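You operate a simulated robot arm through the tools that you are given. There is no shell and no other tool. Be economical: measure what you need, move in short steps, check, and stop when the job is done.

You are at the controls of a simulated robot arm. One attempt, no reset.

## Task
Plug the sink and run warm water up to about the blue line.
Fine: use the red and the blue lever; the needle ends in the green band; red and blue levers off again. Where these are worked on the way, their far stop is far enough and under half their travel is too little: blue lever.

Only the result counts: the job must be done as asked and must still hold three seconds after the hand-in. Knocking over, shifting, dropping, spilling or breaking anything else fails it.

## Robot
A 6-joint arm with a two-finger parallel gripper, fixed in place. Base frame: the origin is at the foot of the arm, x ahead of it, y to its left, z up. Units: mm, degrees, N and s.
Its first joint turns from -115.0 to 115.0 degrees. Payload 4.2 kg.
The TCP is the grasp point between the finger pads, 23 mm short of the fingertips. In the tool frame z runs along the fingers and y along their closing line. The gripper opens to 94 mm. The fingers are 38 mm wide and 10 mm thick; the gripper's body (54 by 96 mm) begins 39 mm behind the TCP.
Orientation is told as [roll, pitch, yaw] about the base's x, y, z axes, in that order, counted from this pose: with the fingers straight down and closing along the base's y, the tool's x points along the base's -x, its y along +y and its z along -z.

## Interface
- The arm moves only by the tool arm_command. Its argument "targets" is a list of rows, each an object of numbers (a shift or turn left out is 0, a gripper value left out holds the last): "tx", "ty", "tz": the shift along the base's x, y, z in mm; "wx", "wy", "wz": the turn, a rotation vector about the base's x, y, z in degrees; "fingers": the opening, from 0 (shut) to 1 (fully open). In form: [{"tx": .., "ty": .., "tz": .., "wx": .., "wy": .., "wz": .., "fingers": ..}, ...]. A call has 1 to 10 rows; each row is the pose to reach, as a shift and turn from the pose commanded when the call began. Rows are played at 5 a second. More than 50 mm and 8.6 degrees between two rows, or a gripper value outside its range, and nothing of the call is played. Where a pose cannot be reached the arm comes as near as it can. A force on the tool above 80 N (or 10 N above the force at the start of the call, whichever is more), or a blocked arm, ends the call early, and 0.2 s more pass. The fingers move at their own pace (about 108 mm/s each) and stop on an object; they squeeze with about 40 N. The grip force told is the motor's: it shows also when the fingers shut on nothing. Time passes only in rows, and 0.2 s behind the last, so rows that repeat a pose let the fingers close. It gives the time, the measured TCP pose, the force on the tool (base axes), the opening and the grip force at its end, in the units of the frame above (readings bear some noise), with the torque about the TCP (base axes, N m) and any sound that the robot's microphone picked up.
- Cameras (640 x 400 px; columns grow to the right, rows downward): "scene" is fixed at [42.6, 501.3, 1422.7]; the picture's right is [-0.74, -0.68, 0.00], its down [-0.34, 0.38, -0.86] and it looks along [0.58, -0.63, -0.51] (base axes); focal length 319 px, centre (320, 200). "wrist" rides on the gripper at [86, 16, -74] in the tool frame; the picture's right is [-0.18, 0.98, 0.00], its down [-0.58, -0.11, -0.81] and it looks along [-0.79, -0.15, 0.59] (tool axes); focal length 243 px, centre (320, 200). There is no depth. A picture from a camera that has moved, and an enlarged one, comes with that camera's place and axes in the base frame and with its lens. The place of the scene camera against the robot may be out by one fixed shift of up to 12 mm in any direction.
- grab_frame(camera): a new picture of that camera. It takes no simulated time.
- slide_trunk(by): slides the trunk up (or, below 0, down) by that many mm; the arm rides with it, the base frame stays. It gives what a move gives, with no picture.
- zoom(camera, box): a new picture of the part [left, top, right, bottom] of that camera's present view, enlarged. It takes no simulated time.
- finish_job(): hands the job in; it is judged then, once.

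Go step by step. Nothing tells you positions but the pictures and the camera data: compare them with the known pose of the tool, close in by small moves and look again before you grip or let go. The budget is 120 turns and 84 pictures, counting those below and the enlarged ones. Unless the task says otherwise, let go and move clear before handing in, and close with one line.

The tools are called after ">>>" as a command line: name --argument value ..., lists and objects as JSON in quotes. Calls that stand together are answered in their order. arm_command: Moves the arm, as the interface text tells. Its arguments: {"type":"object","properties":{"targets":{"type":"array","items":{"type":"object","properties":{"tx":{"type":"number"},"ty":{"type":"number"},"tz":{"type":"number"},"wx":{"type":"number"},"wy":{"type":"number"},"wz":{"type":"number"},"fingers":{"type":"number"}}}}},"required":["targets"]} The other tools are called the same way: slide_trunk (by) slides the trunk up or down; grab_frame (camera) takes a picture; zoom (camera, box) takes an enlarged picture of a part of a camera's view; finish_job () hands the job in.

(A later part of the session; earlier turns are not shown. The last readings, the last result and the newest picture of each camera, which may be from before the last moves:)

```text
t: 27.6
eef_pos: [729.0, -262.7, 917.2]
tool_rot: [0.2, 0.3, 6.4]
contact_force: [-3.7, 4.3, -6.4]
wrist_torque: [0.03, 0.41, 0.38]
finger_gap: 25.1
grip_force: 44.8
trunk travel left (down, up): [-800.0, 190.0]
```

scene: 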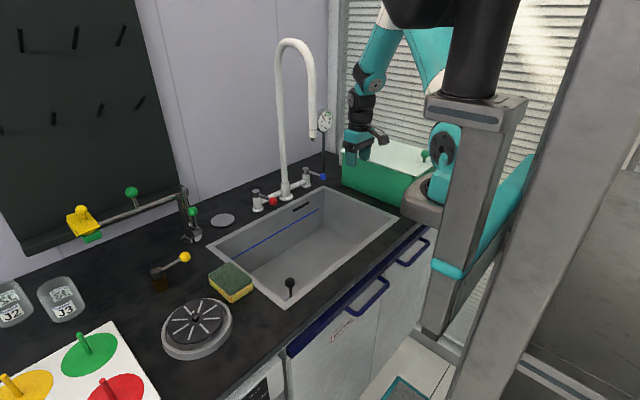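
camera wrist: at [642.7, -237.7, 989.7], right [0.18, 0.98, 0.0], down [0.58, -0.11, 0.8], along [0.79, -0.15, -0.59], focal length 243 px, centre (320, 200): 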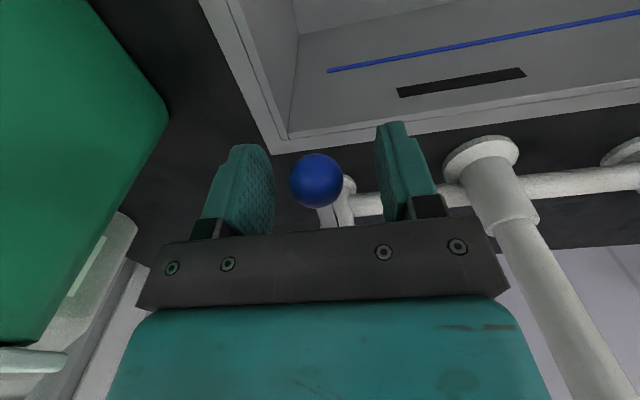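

The lever swings toward −y freely. Continuing along its arc while limiting yaw to keep clear of the green box.

>>> arm_command --targets '[{"tx": 2, "ty": -11, "wz": 3}, {"tx": 7, "ty": -25, "wz": 8}, {"tx": 16, "ty": -39, "wz": 13}]'

>>> grab_frame --camera "scene"

>>> grab_frame --camera "wrist"

```text
t: 28.4
eef_pos: [747.0, -307.0, 915.8]
tool_rot: [-0.2, 0.0, 19.0]
contact_force: [1.5, 5.0, -5.8]
wrist_torque: [0.27, -0.87, 0.21]
finger_gap: 25.3
grip_force: 45.3
trunk travel left (down, up): [-800.0, 190.0]
```

```text
38 pictures are left
```

scene: 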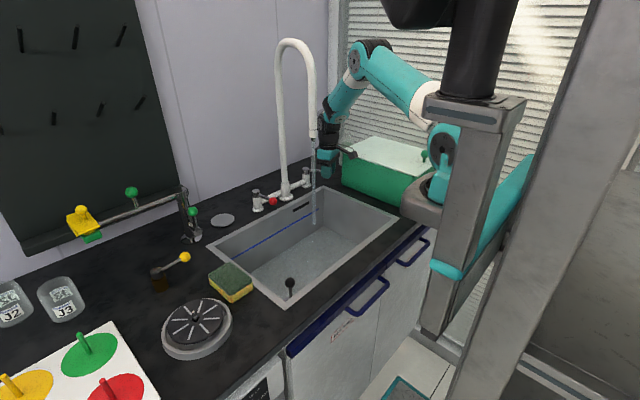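

```text
37 pictures are left
camera wrist: at [659.8, -319.2, 990.3], right [-0.15, 0.99, 0.0], down [0.58, 0.09, 0.81], along [0.8, 0.12, -0.59], focal length 243 px, centre (320, 200)
```

wrist: 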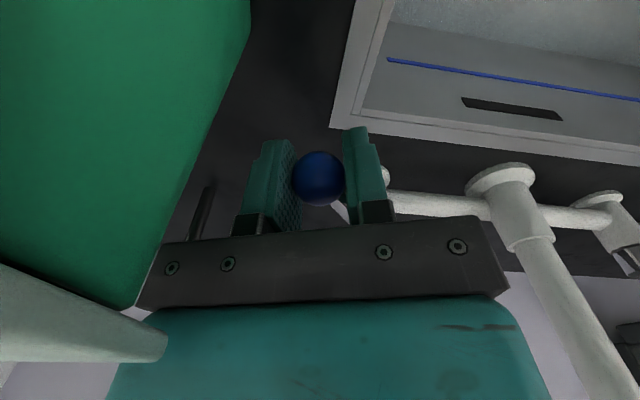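

Water is running. I'll release, back off and push the ball the rest of the way with closed fingers from the free side.

>>> arm_command --targets '[{"fingers": 0.6}, {"tx": -15, "ty": 3}, {"tx": -45, "ty": 8, "wz": -6}, {"tx": -60, "ty": 13, "wz": -13, "fingers": 0}, {"tx": -60, "ty": 13, "wz": -19, "fingers": 0}]'

>>> grab_frame --camera "wrist"

```text
t: 29.0
eef_pos: [742.1, -297.8, 921.8]
tool_rot: [-1.1, -2.1, 19.7]
contact_force: [23.4, 7.6, -0.9]
wrist_torque: [-0.47, 1.47, 0.92]
finger_gap: 56.2
grip_force: 0.1
trunk travel left (down, up): [-800.0, 190.0]
stopped in row 3: the force on the tool passed its limit (the readings are from after the stop); the commanded pose is now the measured one
```

```text
36 pictures are left
camera wrist: at [652.0, -311.2, 993.1], right [-0.16, 0.99, -0.01], down [0.55, 0.1, 0.83], along [0.82, 0.12, -0.56], focal length 243 px, centre (320, 200)
```

wrist: 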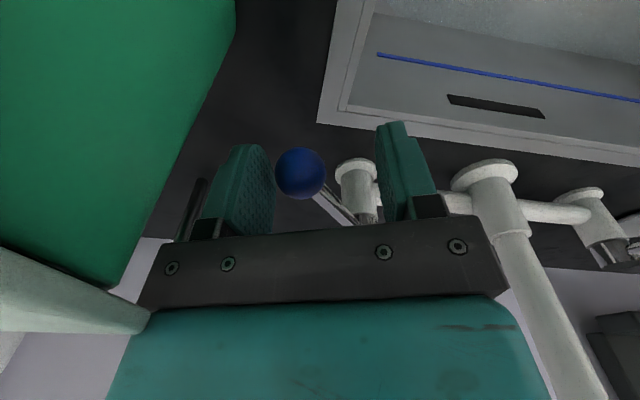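

>>> zoom --camera "scene" --box '[270, 90, 430, 210]'

```text
3.33 times, centred on (350, 150) of scene
camera zoom: at [42.6, 501.3, 1422.7], right [-0.74, -0.68, 0.0], down [-0.34, 0.38, -0.86], along [0.58, -0.63, -0.51], focal length 1063 px, centre (220, 367)
```

zoom: 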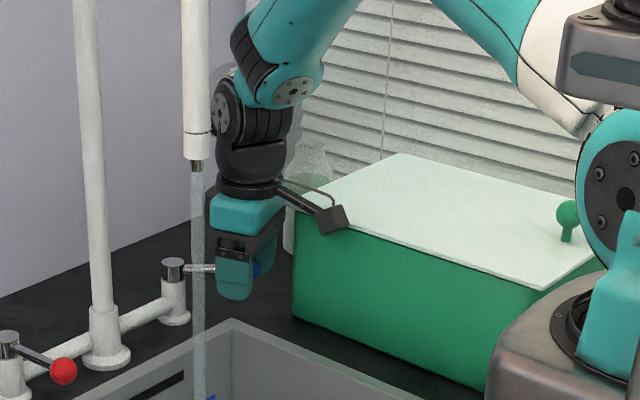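

The camera head is touching the green box's lid edge. I'll ease off to +x/+y, yaw back, then rise.

>>> arm_command --targets '[{"tx": 4, "ty": 3, "wz": -3, "wy": 2, "wx": 1}, {"tx": 6, "ty": 4, "wz": -8, "wy": 2, "wx": 1}, {"tx": 6, "ty": 4, "tz": 15, "wz": -12, "wy": 2, "wx": 1}, {"tx": 6, "ty": 4, "tz": 45, "wz": -19, "wy": 2, "wx": 1}, {"tx": 6, "ty": 10, "tz": 65, "wz": -19.7, "wy": 2, "wx": 1}]'

>>> grab_frame --camera "wrist"

>>> grab_frame --camera "scene"

```text
t: 30.2
eef_pos: [742.6, -291.4, 987.6]
tool_rot: [0.1, 0.2, -0.7]
contact_force: [0.6, -1.7, -0.4]
wrist_torque: [0.0, 0.01, 0.01]
finger_gap: 56.6
grip_force: 0.0
trunk travel left (down, up): [-800.0, 190.0]
```

```text
34 pictures are left
camera wrist: at [656.9, -274.0, 1062.0], right [0.2, 0.98, 0.0], down [0.58, -0.12, 0.8], along [0.79, -0.16, -0.59], focal length 243 px, centre (320, 200)
```

wrist: 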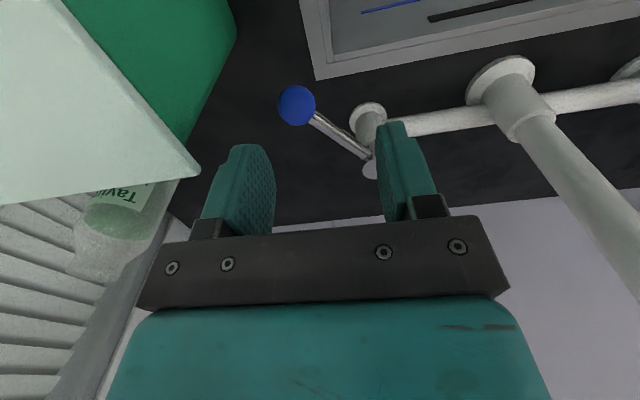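

```text
33 pictures are left
```

scene: 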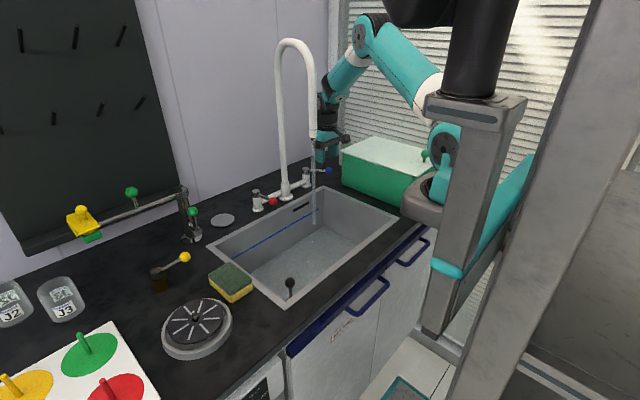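

Box seems unmoved. Now lower closed fingers behind the ball and push it in +x/−y along its arc.

>>> arm_command --targets '[{"tx": -20, "ty": 0, "fingers": 0}, {"tx": -36, "ty": 1}, {"tx": -36, "ty": 1}, {"tx": -36, "ty": 1, "tz": -35}, {"tx": -36, "ty": 1, "tz": -72}]'

>>> grab_frame --camera "wrist"

```text
t: 31.4
eef_pos: [708.1, -290.8, 913.9]
tool_rot: [0.2, 0.0, -0.4]
contact_force: [-0.4, 0.7, 0.6]
wrist_torque: [0.05, -0.02, 0.0]
finger_gap: 0.0
grip_force: 40.1
trunk travel left (down, up): [-800.0, 190.0]
```

```text
32 pictures are left
camera wrist: at [621.4, -274.2, 988.9], right [0.19, 0.98, 0.0], down [0.58, -0.12, 0.81], along [0.79, -0.15, -0.59], focal length 243 px, centre (320, 200)
```

wrist: 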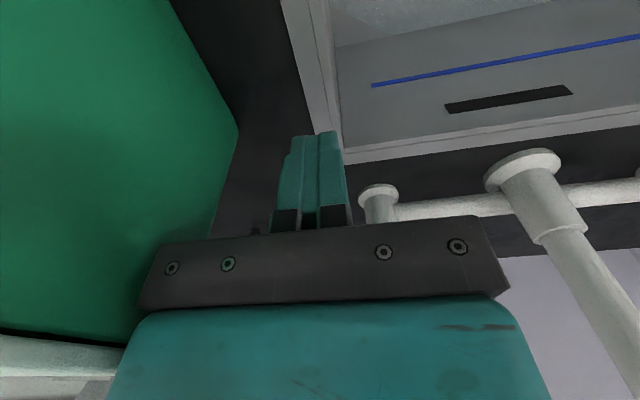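

To keep the hand clear of the box lid, I'll tilt the tool so the hand leans toward +y while pushing.

>>> arm_command --targets '[{"tx": 5, "ty": 3, "wx": -8}, {"tx": 14, "ty": 1, "wx": -16}, {"tx": 20, "ty": -6, "wx": -16}, {"tx": 30, "ty": -15, "wx": -16}, {"tx": 46, "ty": -25, "wx": -16}, {"tx": 66, "ty": -31, "wx": -16}]'

>>> grab_frame --camera "wrist"

>>> zoom --camera "scene" --box '[240, 90, 400, 210]'

```text
t: 32.8
eef_pos: [756.7, -309.2, 906.3]
tool_rot: [-14.6, 2.7, 0.0]
contact_force: [-32.1, 31.2, 12.9]
wrist_torque: [-0.39, -0.54, 0.3]
finger_gap: 0.2
grip_force: 40.2
trunk travel left (down, up): [-800.0, 190.0]
stopped in row 6: the force on the tool passed its limit (the readings are from after the stop); the commanded pose is now the measured one
```

```text
31 pictures are left
camera wrist: at [674.4, -274.7, 977.8], right [0.17, 0.95, -0.25], down [0.62, 0.1, 0.78], along [0.77, -0.29, -0.57], focal length 243 px, centre (320, 200)
```

wrist: 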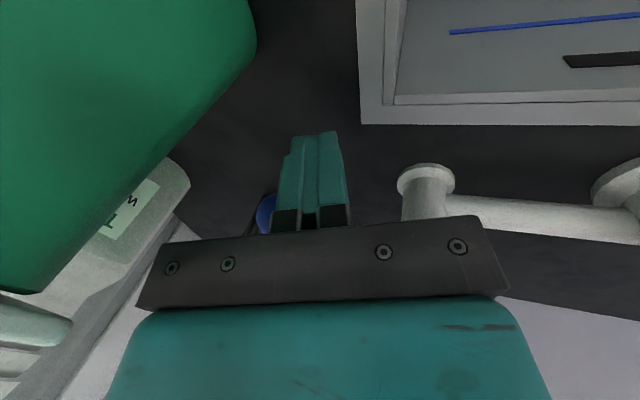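

```text
3.33 times, centred on (320, 150) of scene
camera zoom: at [42.6, 501.3, 1422.7], right [-0.74, -0.68, 0.0], down [-0.34, 0.38, -0.86], along [0.58, -0.63, -0.51], focal length 1063 px, centre (320, 367)
```

zoom: 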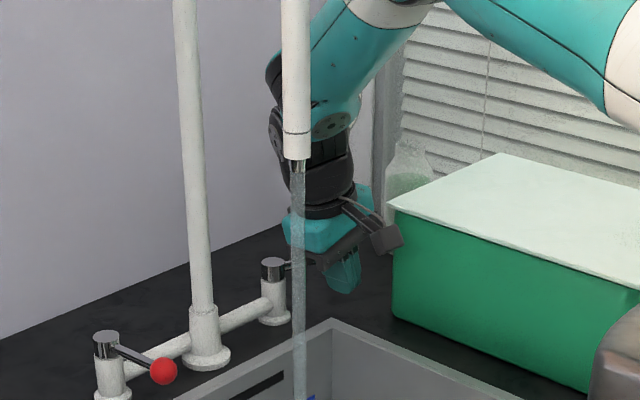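

The reaction is ~45 N along the arc, so the blue lever is at its far stop. Backing off and going round in front of the water stream toward the red lever.

>>> arm_command --targets '[{"tx": -15, "ty": 12}, {"tx": -40, "ty": 16, "wx": 6, "wy": -2}, {"tx": -55, "ty": 20, "tz": 35, "wx": 14, "wy": -2.7}, {"tx": -80, "ty": 25, "tz": 75, "wx": 14.6, "wy": -2.7}, {"tx": -120, "ty": 35, "tz": 95, "wx": 14.6, "wy": -2.7}, {"tx": -165, "ty": 50, "tz": 105, "wx": 14.6, "wy": -2.7}, {"tx": -210, "ty": 70, "tz": 105, "wx": 14.6, "wy": -2.7}, {"tx": -245, "ty": 100, "tz": 105, "wx": 14.6, "wy": -2.7}, {"tx": -257, "ty": 145, "tz": 105, "wx": 14.6, "wy": -2.7}, {"tx": -257, "ty": 190, "tz": 105, "wx": 14.6, "wy": -2.7}]'

>>> arm_command --targets '[{"ty": 45, "fingers": 0.6}, {"ty": 90}, {"ty": 125, "tx": 5}, {"tx": 40, "ty": 145, "wx": -7}, {"tx": 85, "ty": 155, "wx": -14}, {"tx": 130, "ty": 150, "wx": -20}]'

>>> grab_frame --camera "wrist"

>>> grab_frame --camera "scene"

>>> zoom --camera "scene" --box '[270, 95, 380, 195]'

```text
t: 35.0
eef_pos: [504.8, -121.7, 1011.8]
tool_rot: [-0.3, -0.6, 0.0]
contact_force: [-1.4, -0.9, -0.2]
wrist_torque: [0.03, -0.02, -0.02]
finger_gap: 0.0
grip_force: 40.3
trunk travel left (down, up): [-800.0, 190.0]
```

```text
t: 36.4
eef_pos: [634.2, 28.0, 1012.9]
tool_rot: [-20.2, -0.6, 0.2]
contact_force: [-0.9, -0.4, 1.0]
wrist_torque: [0.0, 0.0, 0.03]
finger_gap: 56.1
grip_force: 0.0
trunk travel left (down, up): [-800.0, 190.0]
```

```text
29 pictures are left
camera wrist: at [547.0, 67.6, 1075.7], right [0.18, 0.92, -0.34], down [0.57, 0.18, 0.8], along [0.8, -0.34, -0.49], focal length 243 px, centre (320, 200)
```

wrist: 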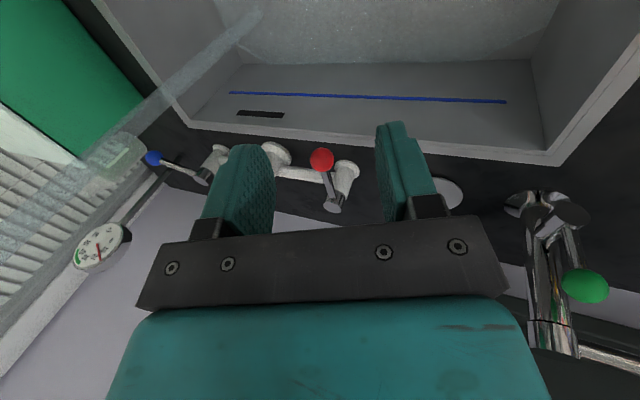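

```text
28 pictures are left
```

scene: 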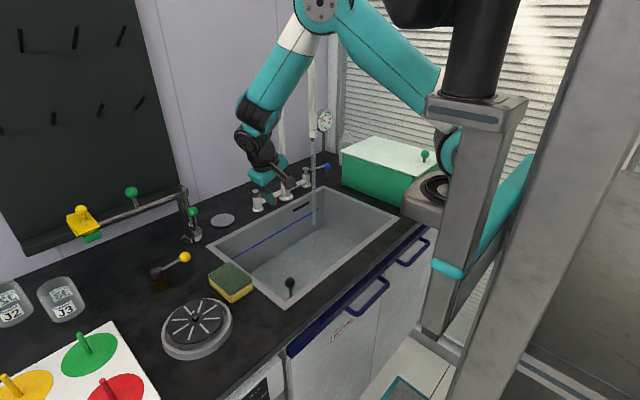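

```text
4.00 times, centred on (325, 145) of scene
camera zoom: at [42.6, 501.3, 1422.7], right [-0.74, -0.68, 0.0], down [-0.34, 0.38, -0.86], along [0.58, -0.63, -0.51], focal length 1275 px, centre (300, 420)
```

zoom: 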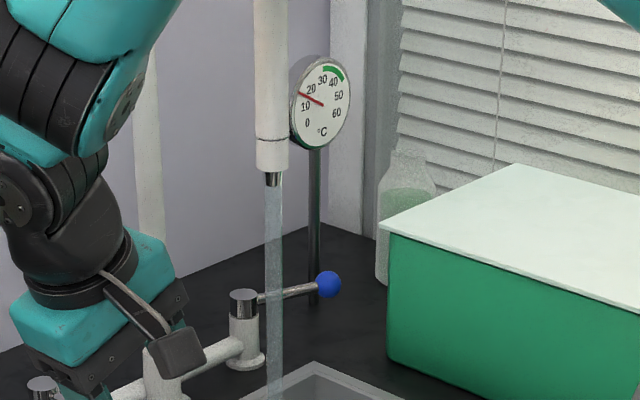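

Thermometer falling (~14 °C with cold only). Moving onto the red ball at about (729, -27, 913) with the hand tilted away from the spout.

>>> arm_command --targets '[{"tx": 45, "ty": -12, "tz": -8}, {"tx": 90, "ty": -28, "tz": -20}, {"tx": 95, "ty": -36, "tz": -45}, {"tx": 95, "ty": -46, "tz": -73}]'

>>> grab_frame --camera "wrist"

```text
t: 37.4
eef_pos: [732.4, -18.6, 938.3]
tool_rot: [-20.2, -0.6, 0.3]
contact_force: [-1.3, -0.5, 0.3]
wrist_torque: [-0.01, 0.01, -0.03]
finger_gap: 56.3
grip_force: 0.0
trunk travel left (down, up): [-800.0, 190.0]
```

```text
26 pictures are left
camera wrist: at [644.7, 21.3, 1001.7], right [0.18, 0.92, -0.34], down [0.57, 0.18, 0.8], along [0.8, -0.34, -0.5], focal length 243 px, centre (320, 200)
```

wrist: 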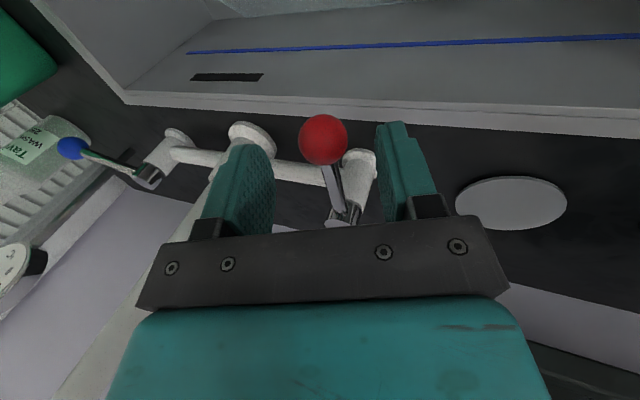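

>>> arm_command --targets '[{"ty": -4, "tz": -13}, {"ty": -9, "tz": -27}, {"ty": -9, "tz": -27, "fingers": 0.2}, {"ty": -9, "tz": -27, "fingers": 0.15}, {"ty": -9, "tz": -27, "fingers": 0.15}]'

>>> arm_command --targets '[{"tx": 0, "ty": 5, "wz": -3}, {"tx": 1, "ty": 10, "wz": -6}]'

```text
t: 38.6
eef_pos: [730.7, -26.5, 909.9]
tool_rot: [-20.1, -0.6, 0.3]
contact_force: [0.8, 9.5, -9.8]
wrist_torque: [-0.05, -0.58, 0.24]
finger_gap: 24.9
grip_force: 45.0
trunk travel left (down, up): [-800.0, 190.0]
```

```text
t: 39.2
eef_pos: [732.2, -19.4, 911.2]
tool_rot: [-20.3, -0.7, -5.9]
contact_force: [-3.2, 1.8, -7.3]
wrist_torque: [-0.03, -0.03, 0.15]
finger_gap: 24.8
grip_force: 44.9
trunk travel left (down, up): [-800.0, 190.0]
```

The red lever opens toward +y. Following its arc while untilting.

>>> arm_command --targets '[{"tx": 2.2, "ty": 11.6, "wx": 7, "wz": -3}, {"tx": 6.6, "ty": 24, "wx": 14, "wz": -6}, {"tx": 10, "ty": 30, "wx": 20, "wz": -10}]'

>>> arm_command --targets '[{"tx": 5, "ty": 7, "wz": -8}, {"tx": 12, "ty": 16, "wz": -16}, {"tx": 22, "ty": 24, "wz": -24}, {"tx": 33, "ty": 30, "wz": -32}]'

>>> grab_frame --camera "wrist"

>>> zoom --camera "scene" --box '[220, 95, 380, 215]'

```text
t: 40.0
eef_pos: [741.8, 11.8, 911.3]
tool_rot: [-0.5, 3.1, -15.5]
contact_force: [-5.9, 0.4, -0.3]
wrist_torque: [-0.45, -0.68, -0.13]
finger_gap: 24.6
grip_force: 44.9
trunk travel left (down, up): [-800.0, 190.0]
```

```text
t: 41.0
eef_pos: [773.8, 45.1, 912.2]
tool_rot: [-0.4, 3.2, -47.3]
contact_force: [-9.2, 17.5, 10.4]
wrist_torque: [0.67, 0.6, 0.02]
finger_gap: 24.8
grip_force: 45.0
trunk travel left (down, up): [-800.0, 190.0]
```

```text
25 pictures are left
camera wrist: at [730.1, 116.2, 990.7], right [0.85, 0.53, -0.02], down [0.35, -0.53, 0.77], along [0.4, -0.66, -0.63], focal length 243 px, centre (320, 200)
```

wrist: 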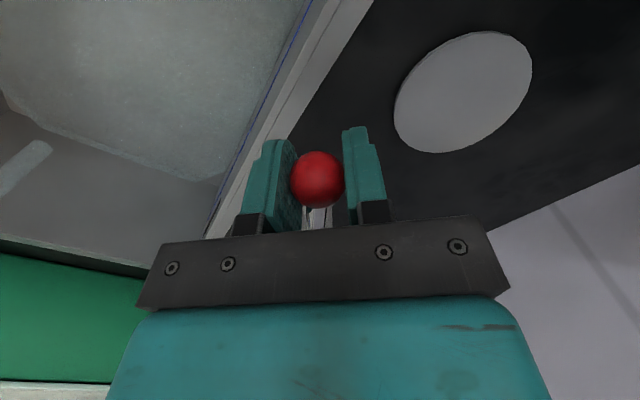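

```text
3.33 times, centred on (300, 155) of scene
camera zoom: at [42.6, 501.3, 1422.7], right [-0.74, -0.68, 0.0], down [-0.34, 0.38, -0.86], along [0.58, -0.63, -0.51], focal length 1063 px, centre (387, 350)
```

zoom: 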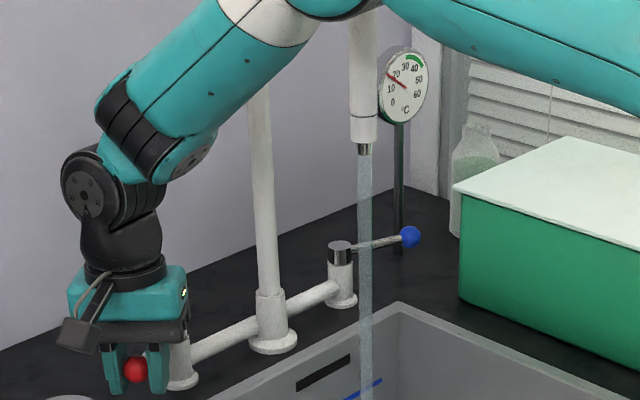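

Both run now; needle is lagging up. Small extra opening, then wait and read.

>>> arm_command --targets '[{"tx": 5, "ty": 1.5, "wz": -5}, {"tx": 9, "ty": 2.5, "wz": -8}, {"tx": 9, "ty": 2.5, "wz": -8}, {"tx": 9, "ty": 2.5, "wz": -8}, {"tx": 9, "ty": 2.5, "wz": -8}]'

>>> zoom --camera "scene" --box '[220, 95, 410, 305]'

```text
t: 42.2
eef_pos: [781.9, 47.1, 910.7]
tool_rot: [-0.6, 3.2, -55.3]
contact_force: [-27.4, 19.8, 7.5]
wrist_torque: [0.05, 0.01, 0.07]
finger_gap: 24.7
grip_force: 44.8
trunk travel left (down, up): [-800.0, 190.0]
```

```text
1.90 times, centred on (315, 200) of scene
camera zoom: at [42.6, 501.3, 1422.7], right [-0.74, -0.68, 0.0], down [-0.34, 0.38, -0.86], along [0.58, -0.63, -0.51], focal length 607 px, centre (330, 200)
```

zoom: 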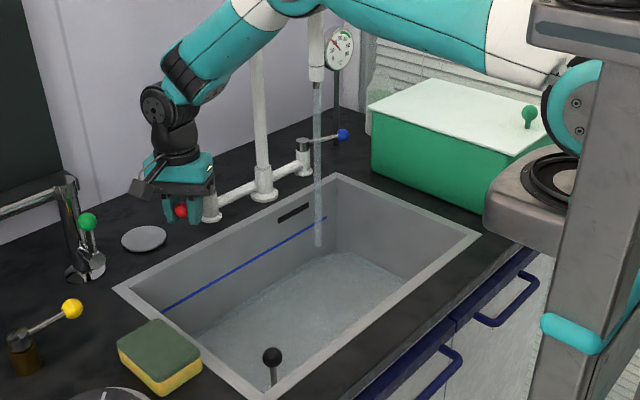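

>>> arm_command --targets '[{"tx": -1}, {"tx": -1}, {"tx": -1}, {"tx": -1}, {"tx": -1}, {"tx": -1}, {"tx": -1}, {"tx": -1}, {"tx": -1}]'

>>> zoom --camera "scene" --box '[250, 100, 370, 260]'

```text
t: 44.2
eef_pos: [781.0, 45.0, 911.6]
tool_rot: [-0.6, 3.2, -55.4]
contact_force: [-22.0, 19.1, -9.4]
wrist_torque: [-0.23, -0.19, 0.01]
finger_gap: 24.7
grip_force: 44.3
trunk travel left (down, up): [-800.0, 190.0]
```

```text
2.50 times, centred on (310, 180) of scene
camera zoom: at [42.6, 501.3, 1422.7], right [-0.74, -0.68, 0.0], down [-0.34, 0.38, -0.86], along [0.58, -0.63, -0.51], focal length 797 px, centre (345, 250)
```

zoom: 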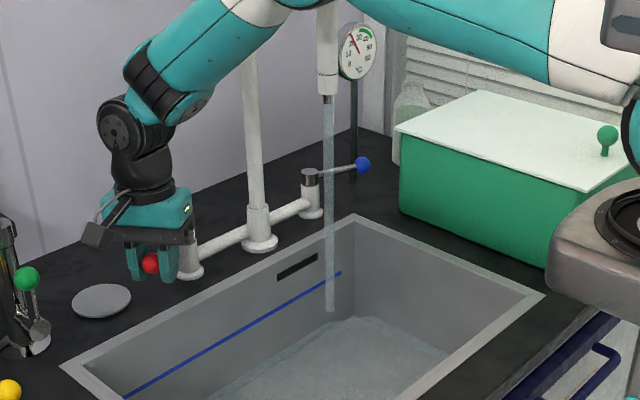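

>>> arm_command --targets '[{"tx": 0}, {"tx": 0}, {"tx": 0}, {"tx": 0}, {"tx": 0}, {"tx": 0}, {"tx": 0}, {"tx": 0}, {"tx": 0}, {"tx": 0}]'

>>> arm_command --targets '[{"tx": 0}, {"tx": 0}, {"tx": 0}, {"tx": 0}, {"tx": 0}, {"tx": 0}, {"tx": 0}, {"tx": 0}, {"tx": 0}, {"tx": 0}]'

>>> zoom --camera "scene" --box '[250, 100, 370, 260]'

>>> zoom --camera "scene" --box '[305, 100, 345, 140]'

```text
t: 46.4
eef_pos: [779.6, 45.4, 910.6]
tool_rot: [-0.7, 3.2, -55.3]
contact_force: [-21.1, 17.5, -12.1]
wrist_torque: [-0.14, -0.09, 0.03]
finger_gap: 24.8
grip_force: 45.3
trunk travel left (down, up): [-800.0, 190.0]
```

```text
t: 48.6
eef_pos: [780.7, 45.3, 911.1]
tool_rot: [-0.6, 3.1, -55.4]
contact_force: [-20.9, 16.5, -11.0]
wrist_torque: [-0.04, -0.05, 0.05]
finger_gap: 24.9
grip_force: 44.5
trunk travel left (down, up): [-800.0, 190.0]
```

```text
2.50 times, centred on (310, 180) of scene
camera zoom: at [42.6, 501.3, 1422.7], right [-0.74, -0.68, 0.0], down [-0.34, 0.38, -0.86], along [0.58, -0.63, -0.51], focal length 797 px, centre (345, 250)
```

zoom: 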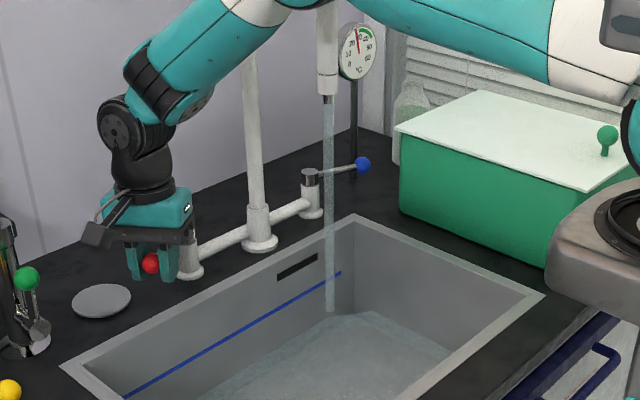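

```text
10.00 times, centred on (325, 120) of scene
camera zoom: at [42.6, 501.3, 1422.7], right [-0.74, -0.68, 0.0], down [-0.34, 0.38, -0.86], along [0.58, -0.63, -0.51], focal length 3188 px, centre (270, 1000)
```

zoom: 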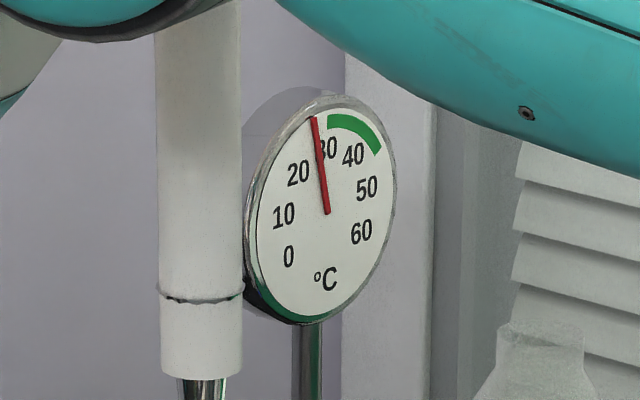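

>>> arm_command --targets '[{"tx": 0}, {"tx": 0}, {"tx": 0}, {"tx": 0}, {"tx": 0}, {"tx": 0}, {"tx": 0}, {"tx": 0}, {"tx": 0}, {"tx": 0}]'

>>> arm_command --targets '[{"tx": 0}, {"tx": 0}, {"tx": 0}, {"tx": 0}, {"tx": 0}, {"tx": 0}, {"tx": 0}, {"tx": 0}, {"tx": 0}, {"tx": 0}]'

>>> arm_command --targets '[{"tx": 0}, {"tx": 0}, {"tx": 0}, {"tx": 0}, {"tx": 0}, {"tx": 0}, {"tx": 0}, {"tx": 0}, {"tx": 0}, {"tx": 0}]'

>>> zoom --camera "scene" --box '[250, 100, 370, 260]'

>>> zoom --camera "scene" --box '[305, 100, 345, 140]'

```text
t: 50.8
eef_pos: [781.2, 45.1, 911.3]
tool_rot: [-0.7, 3.0, -55.5]
contact_force: [-18.4, 15.7, -8.5]
wrist_torque: [-0.03, -0.07, 0.06]
finger_gap: 24.6
grip_force: 44.9
trunk travel left (down, up): [-800.0, 190.0]
```

```text
t: 53.0
eef_pos: [781.7, 45.2, 910.8]
tool_rot: [-0.7, 3.0, -55.4]
contact_force: [-17.6, 12.8, -6.3]
wrist_torque: [0.0, -0.06, 0.08]
finger_gap: 25.3
grip_force: 45.6
trunk travel left (down, up): [-800.0, 190.0]
```

```text
t: 55.2
eef_pos: [780.6, 44.6, 911.8]
tool_rot: [-0.6, 3.1, -55.5]
contact_force: [-14.4, 11.0, -2.2]
wrist_torque: [-0.06, -0.06, 0.06]
finger_gap: 24.9
grip_force: 45.2
trunk travel left (down, up): [-800.0, 190.0]
```

```text
2.50 times, centred on (310, 180) of scene
camera zoom: at [42.6, 501.3, 1422.7], right [-0.74, -0.68, 0.0], down [-0.34, 0.38, -0.86], along [0.58, -0.63, -0.51], focal length 797 px, centre (345, 250)
```

zoom: 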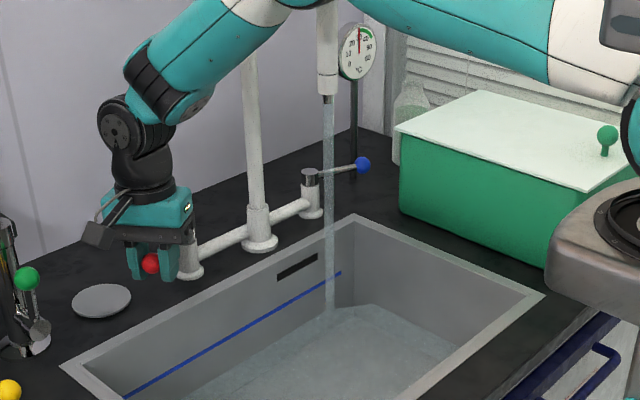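

```text
10.00 times, centred on (325, 120) of scene
camera zoom: at [42.6, 501.3, 1422.7], right [-0.74, -0.68, 0.0], down [-0.34, 0.38, -0.86], along [0.58, -0.63, -0.51], focal length 3188 px, centre (270, 1000)
```

zoom: 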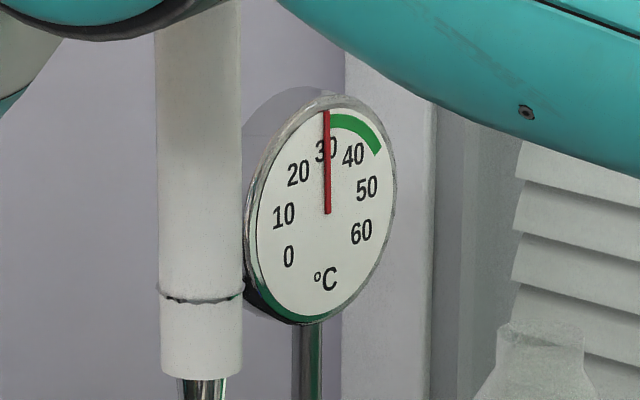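

Needle ~32, just entering the green, water still well below the line. I'll wait more with both open.

>>> arm_command --targets '[{"tx": 0}, {"tx": 0}, {"tx": 0}, {"tx": 0}, {"tx": 0}, {"tx": 0}, {"tx": 0}, {"tx": 0}, {"tx": 0}, {"tx": 0}]'

>>> arm_command --targets '[{"tx": 0}, {"tx": 0}, {"tx": 0}, {"tx": 0}, {"tx": 0}, {"tx": 0}, {"tx": 0}, {"tx": 0}, {"tx": 0}, {"tx": 0}]'

>>> arm_command --targets '[{"tx": 0}, {"tx": 0}, {"tx": 0}, {"tx": 0}, {"tx": 0}, {"tx": 0}, {"tx": 0}, {"tx": 0}, {"tx": 0}, {"tx": 0}]'

>>> arm_command --targets '[{"tx": 0}, {"tx": 0}, {"tx": 0}, {"tx": 0}, {"tx": 0}, {"tx": 0}, {"tx": 0}, {"tx": 0}, {"tx": 0}, {"tx": 0}]'

>>> zoom --camera "scene" --box '[250, 100, 370, 260]'

>>> zoom --camera "scene" --box '[305, 100, 345, 140]'

```text
t: 57.4
eef_pos: [781.6, 44.4, 911.5]
tool_rot: [-0.6, 3.1, -55.4]
contact_force: [-11.8, 8.5, 0.2]
wrist_torque: [-0.01, -0.03, 0.05]
finger_gap: 24.9
grip_force: 44.8
trunk travel left (down, up): [-800.0, 190.0]
```

```text
t: 59.6
eef_pos: [781.3, 45.5, 911.7]
tool_rot: [-0.7, 3.1, -55.4]
contact_force: [-9.5, 5.8, 0.6]
wrist_torque: [0.0, -0.01, 0.08]
finger_gap: 24.7
grip_force: 44.8
trunk travel left (down, up): [-800.0, 190.0]
```

```text
t: 61.8
eef_pos: [781.4, 45.3, 910.3]
tool_rot: [-0.5, 3.1, -55.3]
contact_force: [-7.5, 2.7, 2.2]
wrist_torque: [-0.01, -0.05, 0.02]
finger_gap: 25.0
grip_force: 45.3
trunk travel left (down, up): [-800.0, 190.0]
```

```text
t: 64.0
eef_pos: [782.3, 43.7, 911.7]
tool_rot: [-0.4, 3.0, -55.4]
contact_force: [-6.0, 0.5, 1.7]
wrist_torque: [0.0, -0.01, 0.07]
finger_gap: 24.8
grip_force: 45.2
trunk travel left (down, up): [-800.0, 190.0]
```

```text
2.50 times, centred on (310, 180) of scene
camera zoom: at [42.6, 501.3, 1422.7], right [-0.74, -0.68, 0.0], down [-0.34, 0.38, -0.86], along [0.58, -0.63, -0.51], focal length 797 px, centre (345, 250)
```

zoom: 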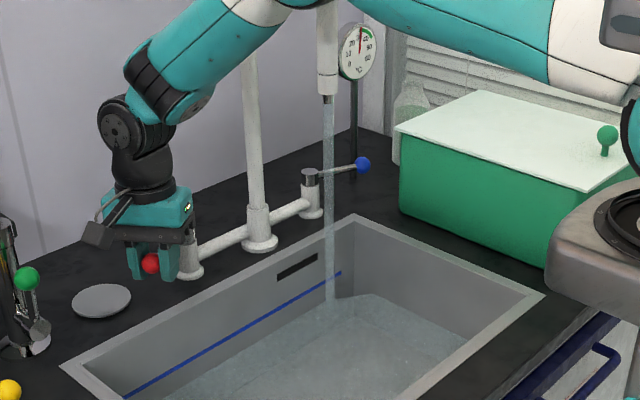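

```text
10.00 times, centred on (325, 120) of scene
camera zoom: at [42.6, 501.3, 1422.7], right [-0.74, -0.68, 0.0], down [-0.34, 0.38, -0.86], along [0.58, -0.63, -0.51], focal length 3188 px, centre (270, 1000)
```

zoom: 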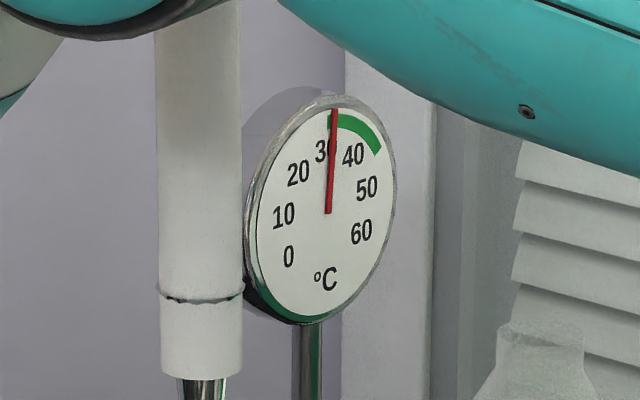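

Needle ~34 in the green, water needs roughly 20 s more. Waiting further.

>>> arm_command --targets '[{"tx": 0}, {"tx": 0}, {"tx": 0}, {"tx": 0}, {"tx": 0}, {"tx": 0}, {"tx": 0}, {"tx": 0}, {"tx": 0}, {"tx": 0}]'

>>> arm_command --targets '[{"tx": 0}, {"tx": 0}, {"tx": 0}, {"tx": 0}, {"tx": 0}, {"tx": 0}, {"tx": 0}, {"tx": 0}, {"tx": 0}, {"tx": 0}]'

>>> arm_command --targets '[{"tx": 0}, {"tx": 0}, {"tx": 0}, {"tx": 0}, {"tx": 0}, {"tx": 0}, {"tx": 0}, {"tx": 0}, {"tx": 0}, {"tx": 0}]'

>>> arm_command --targets '[{"tx": 0}, {"tx": 0}, {"tx": 0}, {"tx": 0}, {"tx": 0}, {"tx": 0}, {"tx": 0}, {"tx": 0}, {"tx": 0}, {"tx": 0}]'

>>> zoom --camera "scene" --box '[240, 110, 350, 260]'

```text
t: 66.2
eef_pos: [781.8, 45.1, 912.1]
tool_rot: [-0.5, 3.1, -55.3]
contact_force: [-6.1, 0.0, 2.7]
wrist_torque: [-0.02, -0.02, 0.01]
finger_gap: 24.8
grip_force: 45.1
trunk travel left (down, up): [-800.0, 190.0]
```

```text
t: 68.4
eef_pos: [780.6, 44.4, 911.4]
tool_rot: [-0.6, 3.1, -55.4]
contact_force: [-5.3, -0.3, 2.0]
wrist_torque: [-0.02, 0.0, 0.01]
finger_gap: 25.0
grip_force: 44.6
trunk travel left (down, up): [-800.0, 190.0]
```

```text
t: 70.6
eef_pos: [781.3, 44.2, 911.0]
tool_rot: [-0.6, 3.1, -55.3]
contact_force: [-5.4, -0.3, 2.5]
wrist_torque: [0.04, -0.02, 0.06]
finger_gap: 24.8
grip_force: 44.7
trunk travel left (down, up): [-800.0, 190.0]
```

```text
t: 72.8
eef_pos: [782.1, 43.7, 912.3]
tool_rot: [-0.6, 3.1, -55.4]
contact_force: [-4.2, -1.8, 1.7]
wrist_torque: [-0.02, 0.0, 0.06]
finger_gap: 25.0
grip_force: 44.9
trunk travel left (down, up): [-800.0, 190.0]
```

```text
2.67 times, centred on (295, 185) of scene
camera zoom: at [42.6, 501.3, 1422.7], right [-0.74, -0.68, 0.0], down [-0.34, 0.38, -0.86], along [0.58, -0.63, -0.51], focal length 850 px, centre (387, 240)
```

zoom: 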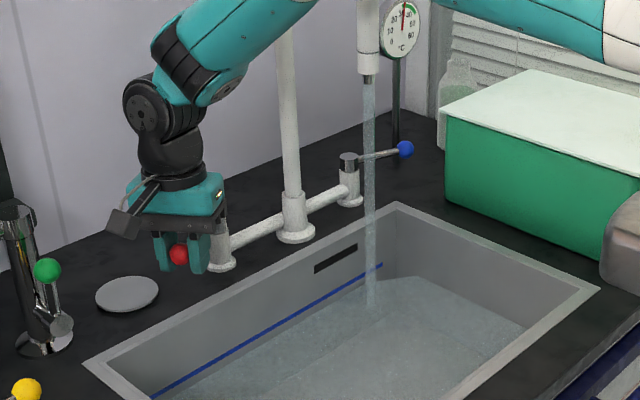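

>>> zoom --camera "scene" --box '[290, 190, 350, 230]'

```text
10.00 times, centred on (320, 210) of scene
camera zoom: at [42.6, 501.3, 1422.7], right [-0.74, -0.68, 0.0], down [-0.34, 0.38, -0.86], along [0.58, -0.63, -0.51], focal length 3188 px, centre (320, 100)
```

zoom: 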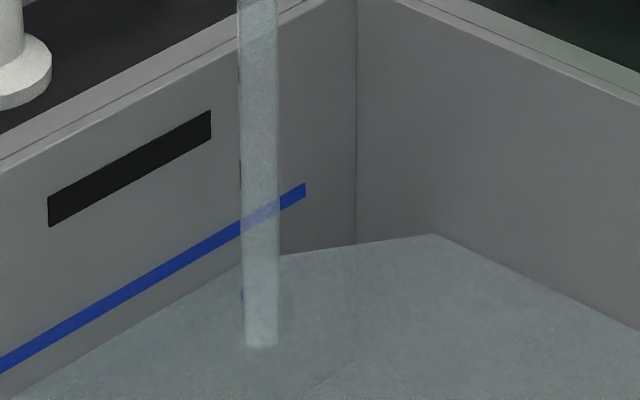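

Water is ~15 mm below the line. I start closing red now (it is in my grip), since the trip to blue takes several seconds.

>>> arm_command --targets '[{"tx": -15, "ty": -6.5, "wz": 8}, {"tx": -27.7, "ty": -15.8, "wz": 16}, {"tx": -38.2, "ty": -27.5, "wz": 24}, {"tx": -46, "ty": -41, "wz": 32}]'

>>> arm_command --targets '[{"tx": -3.5, "ty": -9, "wx": -6, "wz": 5}, {"tx": -5.5, "ty": -20, "wx": -12, "wz": 10}, {"tx": -6.5, "ty": -33, "wx": -16, "wz": 16}, {"tx": -6.5, "ty": -34, "wx": -16, "wz": 17}]'

>>> zoom --camera "scene" --box '[240, 100, 350, 210]'

```text
t: 73.8
eef_pos: [738.1, 3.5, 912.6]
tool_rot: [-0.4, 2.7, -23.5]
contact_force: [30.3, -12.0, 4.2]
wrist_torque: [0.03, 0.05, -0.02]
finger_gap: 25.1
grip_force: 44.6
trunk travel left (down, up): [-800.0, 190.0]
```

```text
t: 74.8
eef_pos: [727.7, -27.0, 910.2]
tool_rot: [-15.8, -0.9, -6.1]
contact_force: [3.7, 23.4, 2.4]
wrist_torque: [-0.15, 0.23, -0.21]
finger_gap: 24.6
grip_force: 44.8
trunk travel left (down, up): [-800.0, 190.0]
```

```text
3.64 times, centred on (295, 155) of scene
camera zoom: at [42.6, 501.3, 1422.7], right [-0.74, -0.68, 0.0], down [-0.34, 0.38, -0.86], along [0.58, -0.63, -0.51], focal length 1159 px, centre (411, 364)
```

zoom: 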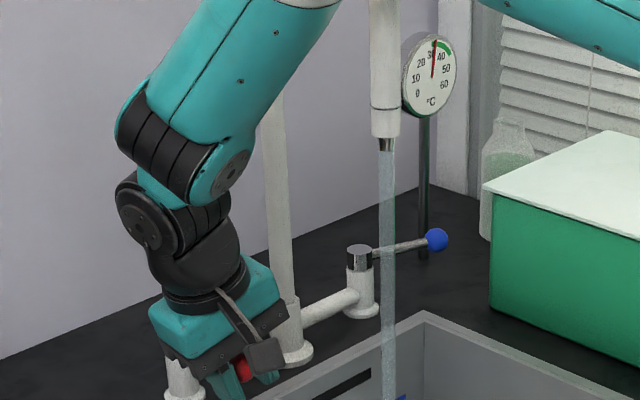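

Red is shut at its stop. Releasing and travelling round the stream to the blue lever, yawing −90° so the camera stays away from the green box.

>>> arm_command --targets '[{"fingers": 0.6}, {"ty": 8, "tz": 30}, {"ty": 22, "tz": 72}, {"tx": -35, "ty": 30, "tz": 95}, {"tx": -80, "ty": 35, "tz": 100, "wx": 8, "fingers": 0}, {"tx": -128, "ty": 33, "tz": 100, "wx": 15.5}, {"tx": -174, "ty": 25, "tz": 100, "wx": 15.5}, {"tx": -212, "ty": -4, "tz": 100, "wx": 15.5}, {"tx": -226, "ty": -50, "tz": 100, "wx": 15.5}, {"tx": -227, "ty": -98, "tz": 100, "wx": 15.5}]'

>>> arm_command --targets '[{"ty": -45, "wz": -8}, {"tx": 5, "ty": -90, "wz": -16}, {"tx": 25, "ty": -130, "wz": -24}, {"tx": 65, "ty": -150, "wz": -32}, {"tx": 110, "ty": -160, "wz": -40}, {"tx": 155, "ty": -165, "wz": -48}, {"tx": 200, "ty": -172, "wz": -56}, {"tx": 245, "ty": -185, "wz": -64}, {"tx": 285, "ty": -200, "wz": -72}, {"tx": 311, "ty": -214, "wz": -80}]'

>>> grab_frame --camera "wrist"

>>> zoom --camera "scene" --box '[270, 90, 390, 230]'

```text
t: 77.0
eef_pos: [499.5, -130.6, 1012.1]
tool_rot: [-0.7, 0.6, -6.6]
contact_force: [-0.1, 0.7, 0.6]
wrist_torque: [-0.05, 0.01, 0.0]
finger_gap: 0.0
grip_force: 40.2
trunk travel left (down, up): [-800.0, 190.0]
```

```text
t: 79.4
eef_pos: [814.0, -326.5, 1009.8]
tool_rot: [-1.6, 1.7, -84.1]
contact_force: [-24.7, 61.1, 16.8]
wrist_torque: [-3.45, -1.93, 2.2]
finger_gap: 0.1
grip_force: 40.1
trunk travel left (down, up): [-800.0, 190.0]
stopped in row 10: the force on the tool passed its limit (the readings are from after the stop); the commanded pose is now the measured one
```

```text
12 pictures are left
camera wrist: at [823.1, -241.8, 1086.0], right [1.0, -0.08, -0.03], down [-0.03, -0.61, 0.79], along [-0.09, -0.79, -0.61], focal length 243 px, centre (320, 200)
```

wrist: 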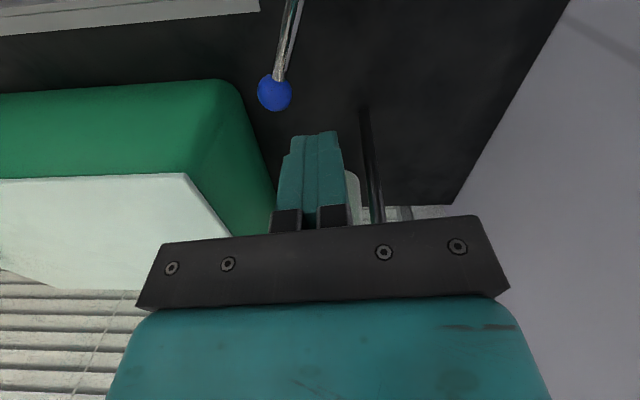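

```text
2.86 times, centred on (330, 160) of scene
camera zoom: at [42.6, 501.3, 1422.7], right [-0.74, -0.68, 0.0], down [-0.34, 0.38, -0.86], along [0.58, -0.63, -0.51], focal length 911 px, centre (291, 314)
```

zoom: 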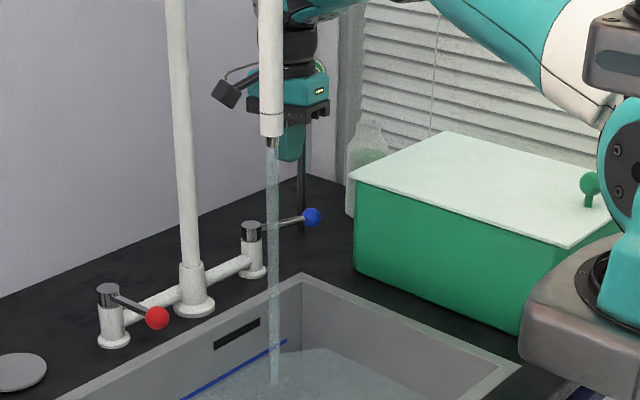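

The hand touched the thermometer's dial edge, so I back away. Ball now measured at about (776, −333, 913) and the lid corner at (727, −344, 985); I'll grip the ball with yaw matched to the lever so the hand stays in the gap.

>>> arm_command --targets '[{"tx": -8, "ty": 8}, {"tx": -24, "ty": 8, "wz": -8, "wx": 1, "wy": -1}, {"tx": -35, "ty": 2, "wz": -16, "wx": 1.5, "wy": -1.7, "fingers": 0.5}, {"tx": -35, "ty": 1, "wz": -24, "tz": -20, "wx": 1.5, "wy": -1.7}, {"tx": -35, "ty": 1, "wz": -25, "tz": -45, "wx": 1.5, "wy": -1.7}]'

>>> grab_frame --camera "wrist"

```text
t: 80.6
eef_pos: [777.2, -336.3, 961.9]
tool_rot: [0.0, 3.3, -110.4]
contact_force: [0.3, 0.0, 0.3]
wrist_torque: [0.0, -0.01, 0.0]
finger_gap: 47.0
grip_force: 0.0
trunk travel left (down, up): [-800.0, 190.0]
```

```text
10 pictures are left
camera wrist: at [821.9, -264.6, 1040.6], right [0.86, -0.52, -0.01], down [-0.32, -0.55, 0.77], along [-0.4, -0.66, -0.63], focal length 243 px, centre (320, 200)
```

wrist: 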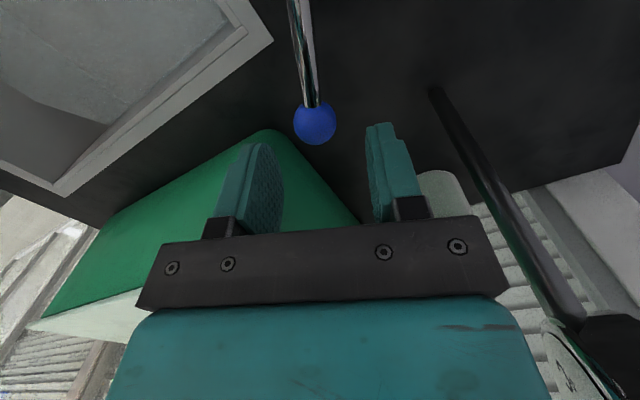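

>>> arm_command --targets '[{"tx": 1.3, "ty": 9.8, "tz": -5}, {"tx": 1.3, "ty": 9.8, "tz": -28}, {"tx": 1.3, "ty": 9.8, "tz": -48}, {"tx": 1.3, "ty": 9.8, "tz": -48, "fingers": 0.2}, {"tx": 1.3, "ty": 9.8, "tz": -48, "fingers": 0.15}]'

```text
t: 81.8
eef_pos: [778.2, -326.3, 911.2]
tool_rot: [-0.1, 3.2, -110.4]
contact_force: [-5.3, 2.0, -5.7]
wrist_torque: [-0.1, 0.01, 0.05]
finger_gap: 24.8
grip_force: 45.3
trunk travel left (down, up): [-800.0, 190.0]
```

Gripped. Swinging the blue lever back along its arc.

>>> arm_command --targets '[{"tx": -9.5, "ty": 4, "wz": -8}, {"tx": -18.2, "ty": 9.3, "wz": -16}, {"tx": -26.2, "ty": 15.7, "wz": -24}, {"tx": -33.2, "ty": 23.2, "wz": -32}, {"tx": -39, "ty": 31.5, "wz": -40}, {"tx": -43.7, "ty": 40.7, "wz": -48}, {"tx": -47, "ty": 50.3, "wz": -56}, {"tx": -49, "ty": 60.4, "wz": -64}, {"tx": -49.5, "ty": 69.5, "wz": -71}]'

>>> zoom --camera "scene" --box '[240, 90, 380, 240]'

```text
t: 82.5
eef_pos: [772.2, -323.0, 912.7]
tool_rot: [1.9, 3.8, -125.9]
contact_force: [47.1, -18.5, -38.1]
wrist_torque: [1.57, 2.87, 2.01]
finger_gap: 24.8
grip_force: 45.1
trunk travel left (down, up): [-800.0, 190.0]
stopped in row 3: the force on the tool passed its limit (the readings are from after the stop); the commanded pose is now the measured one
```

```text
2.67 times, centred on (310, 165) of scene
camera zoom: at [42.6, 501.3, 1422.7], right [-0.74, -0.68, 0.0], down [-0.34, 0.38, -0.86], along [0.58, -0.63, -0.51], focal length 850 px, centre (347, 293)
```

zoom: 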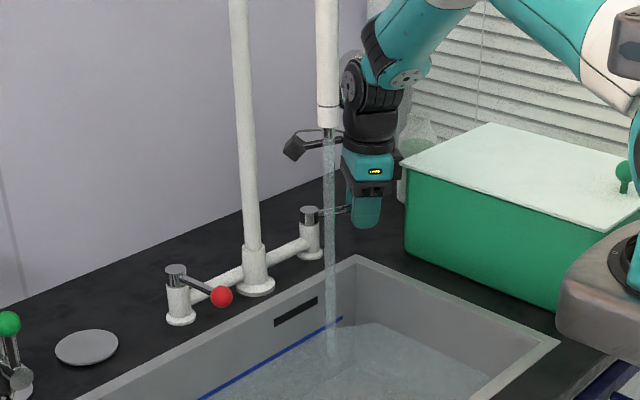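

The hand corner caught the lid corner. I'll back up a bit, lean the hand inward toward the pivot, and retry.

>>> arm_command --targets '[{"tx": 4, "ty": -2, "wz": 5}, {"tx": 5, "ty": -2, "wz": 10, "wx": -3}, {"tx": 5, "ty": -1, "wz": 10, "wx": -10, "wy": 1}, {"tx": 5, "ty": -1, "wz": 10, "wx": -17, "wy": 1}]'

>>> arm_command --targets '[{"tx": -9.5, "ty": 5, "wz": -8}, {"tx": -18, "ty": 10.5, "wz": -16}, {"tx": -26, "ty": 17, "wz": -24}, {"tx": -33, "ty": 25, "wz": -32}, {"tx": -39, "ty": 33, "wz": -40}, {"tx": -43.7, "ty": 42, "wz": -48}]'

```text
t: 83.5
eef_pos: [772.6, -322.9, 918.1]
tool_rot: [9.8, -11.5, -116.6]
contact_force: [-4.7, 0.1, -7.7]
wrist_torque: [1.2, -0.53, 0.27]
finger_gap: 25.1
grip_force: 45.0
trunk travel left (down, up): [-800.0, 190.0]
```

```text
t: 84.9
eef_pos: [731.0, -280.8, 918.3]
tool_rot: [9.8, -11.3, -164.7]
contact_force: [29.8, 8.4, 1.6]
wrist_torque: [0.05, -0.21, 0.01]
finger_gap: 25.2
grip_force: 44.6
trunk travel left (down, up): [-800.0, 190.0]
```

Working freely now; finishing the last ~18°.

>>> arm_command --targets '[{"tx": -2, "ty": 11, "wz": -8}, {"tx": -2.5, "ty": 22, "wz": -16}, {"tx": -2, "ty": 28, "wz": -18}, {"tx": -2, "ty": 29, "wz": -18}]'

>>> zoom --camera "scene" --box '[230, 90, 380, 250]'

```text
t: 85.9
eef_pos: [725.2, -254.2, 918.3]
tool_rot: [9.8, -11.5, 176.9]
contact_force: [7.8, -16.8, 10.1]
wrist_torque: [-0.14, 0.88, -0.3]
finger_gap: 24.7
grip_force: 45.0
trunk travel left (down, up): [-800.0, 190.0]
```

```text
2.50 times, centred on (305, 170) of scene
camera zoom: at [42.6, 501.3, 1422.7], right [-0.74, -0.68, 0.0], down [-0.34, 0.38, -0.86], along [0.58, -0.63, -0.51], focal length 797 px, centre (358, 275)
```

zoom: 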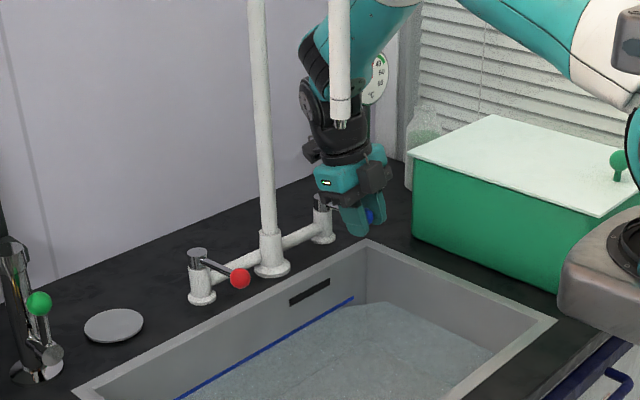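

Flow has stopped and blue is at its stop. Releasing and withdrawing, then checking needle and level.

>>> arm_command --targets '[{"fingers": 0.5}, {"fingers": 0.5}, {"tx": 8, "tz": 30}, {"tx": 17, "tz": 70}, {"tx": 0, "tz": 100}, {"tx": -45, "tz": 110}, {"tx": -90, "tz": 110}, {"tx": -135, "tz": 110}, {"tx": -180, "ty": 10, "tz": 110}, {"tx": -215, "ty": 40, "tz": 110}]'

>>> zoom --camera "scene" --box '[305, 100, 345, 140]'

>>> zoom --camera "scene" --box '[250, 180, 350, 240]'

```text
t: 88.1
eef_pos: [516.3, -210.6, 1030.0]
tool_rot: [9.7, -11.4, 177.5]
contact_force: [0.3, 0.4, 0.3]
wrist_torque: [0.01, 0.03, -0.04]
finger_gap: 46.9
grip_force: 0.1
trunk travel left (down, up): [-800.0, 190.0]
```

```text
10.00 times, centred on (325, 120) of scene
camera zoom: at [42.6, 501.3, 1422.7], right [-0.74, -0.68, 0.0], down [-0.34, 0.38, -0.86], along [0.58, -0.63, -0.51], focal length 3188 px, centre (270, 1000)
```

zoom: 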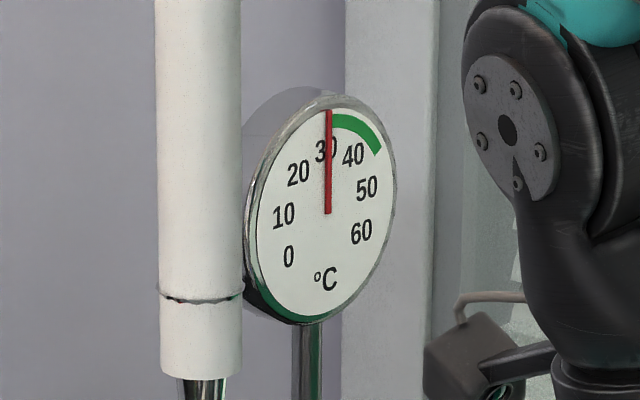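

```text
6.40 times, centred on (300, 210) of scene
camera zoom: at [42.6, 501.3, 1422.7], right [-0.74, -0.68, 0.0], down [-0.34, 0.38, -0.86], along [0.58, -0.63, -0.51], focal length 2040 px, centre (448, 136)
```

zoom: 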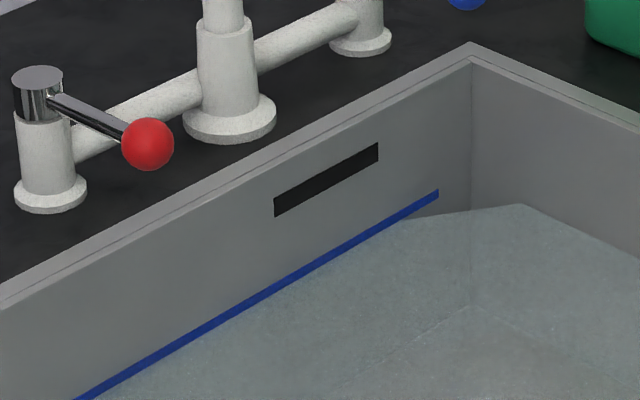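

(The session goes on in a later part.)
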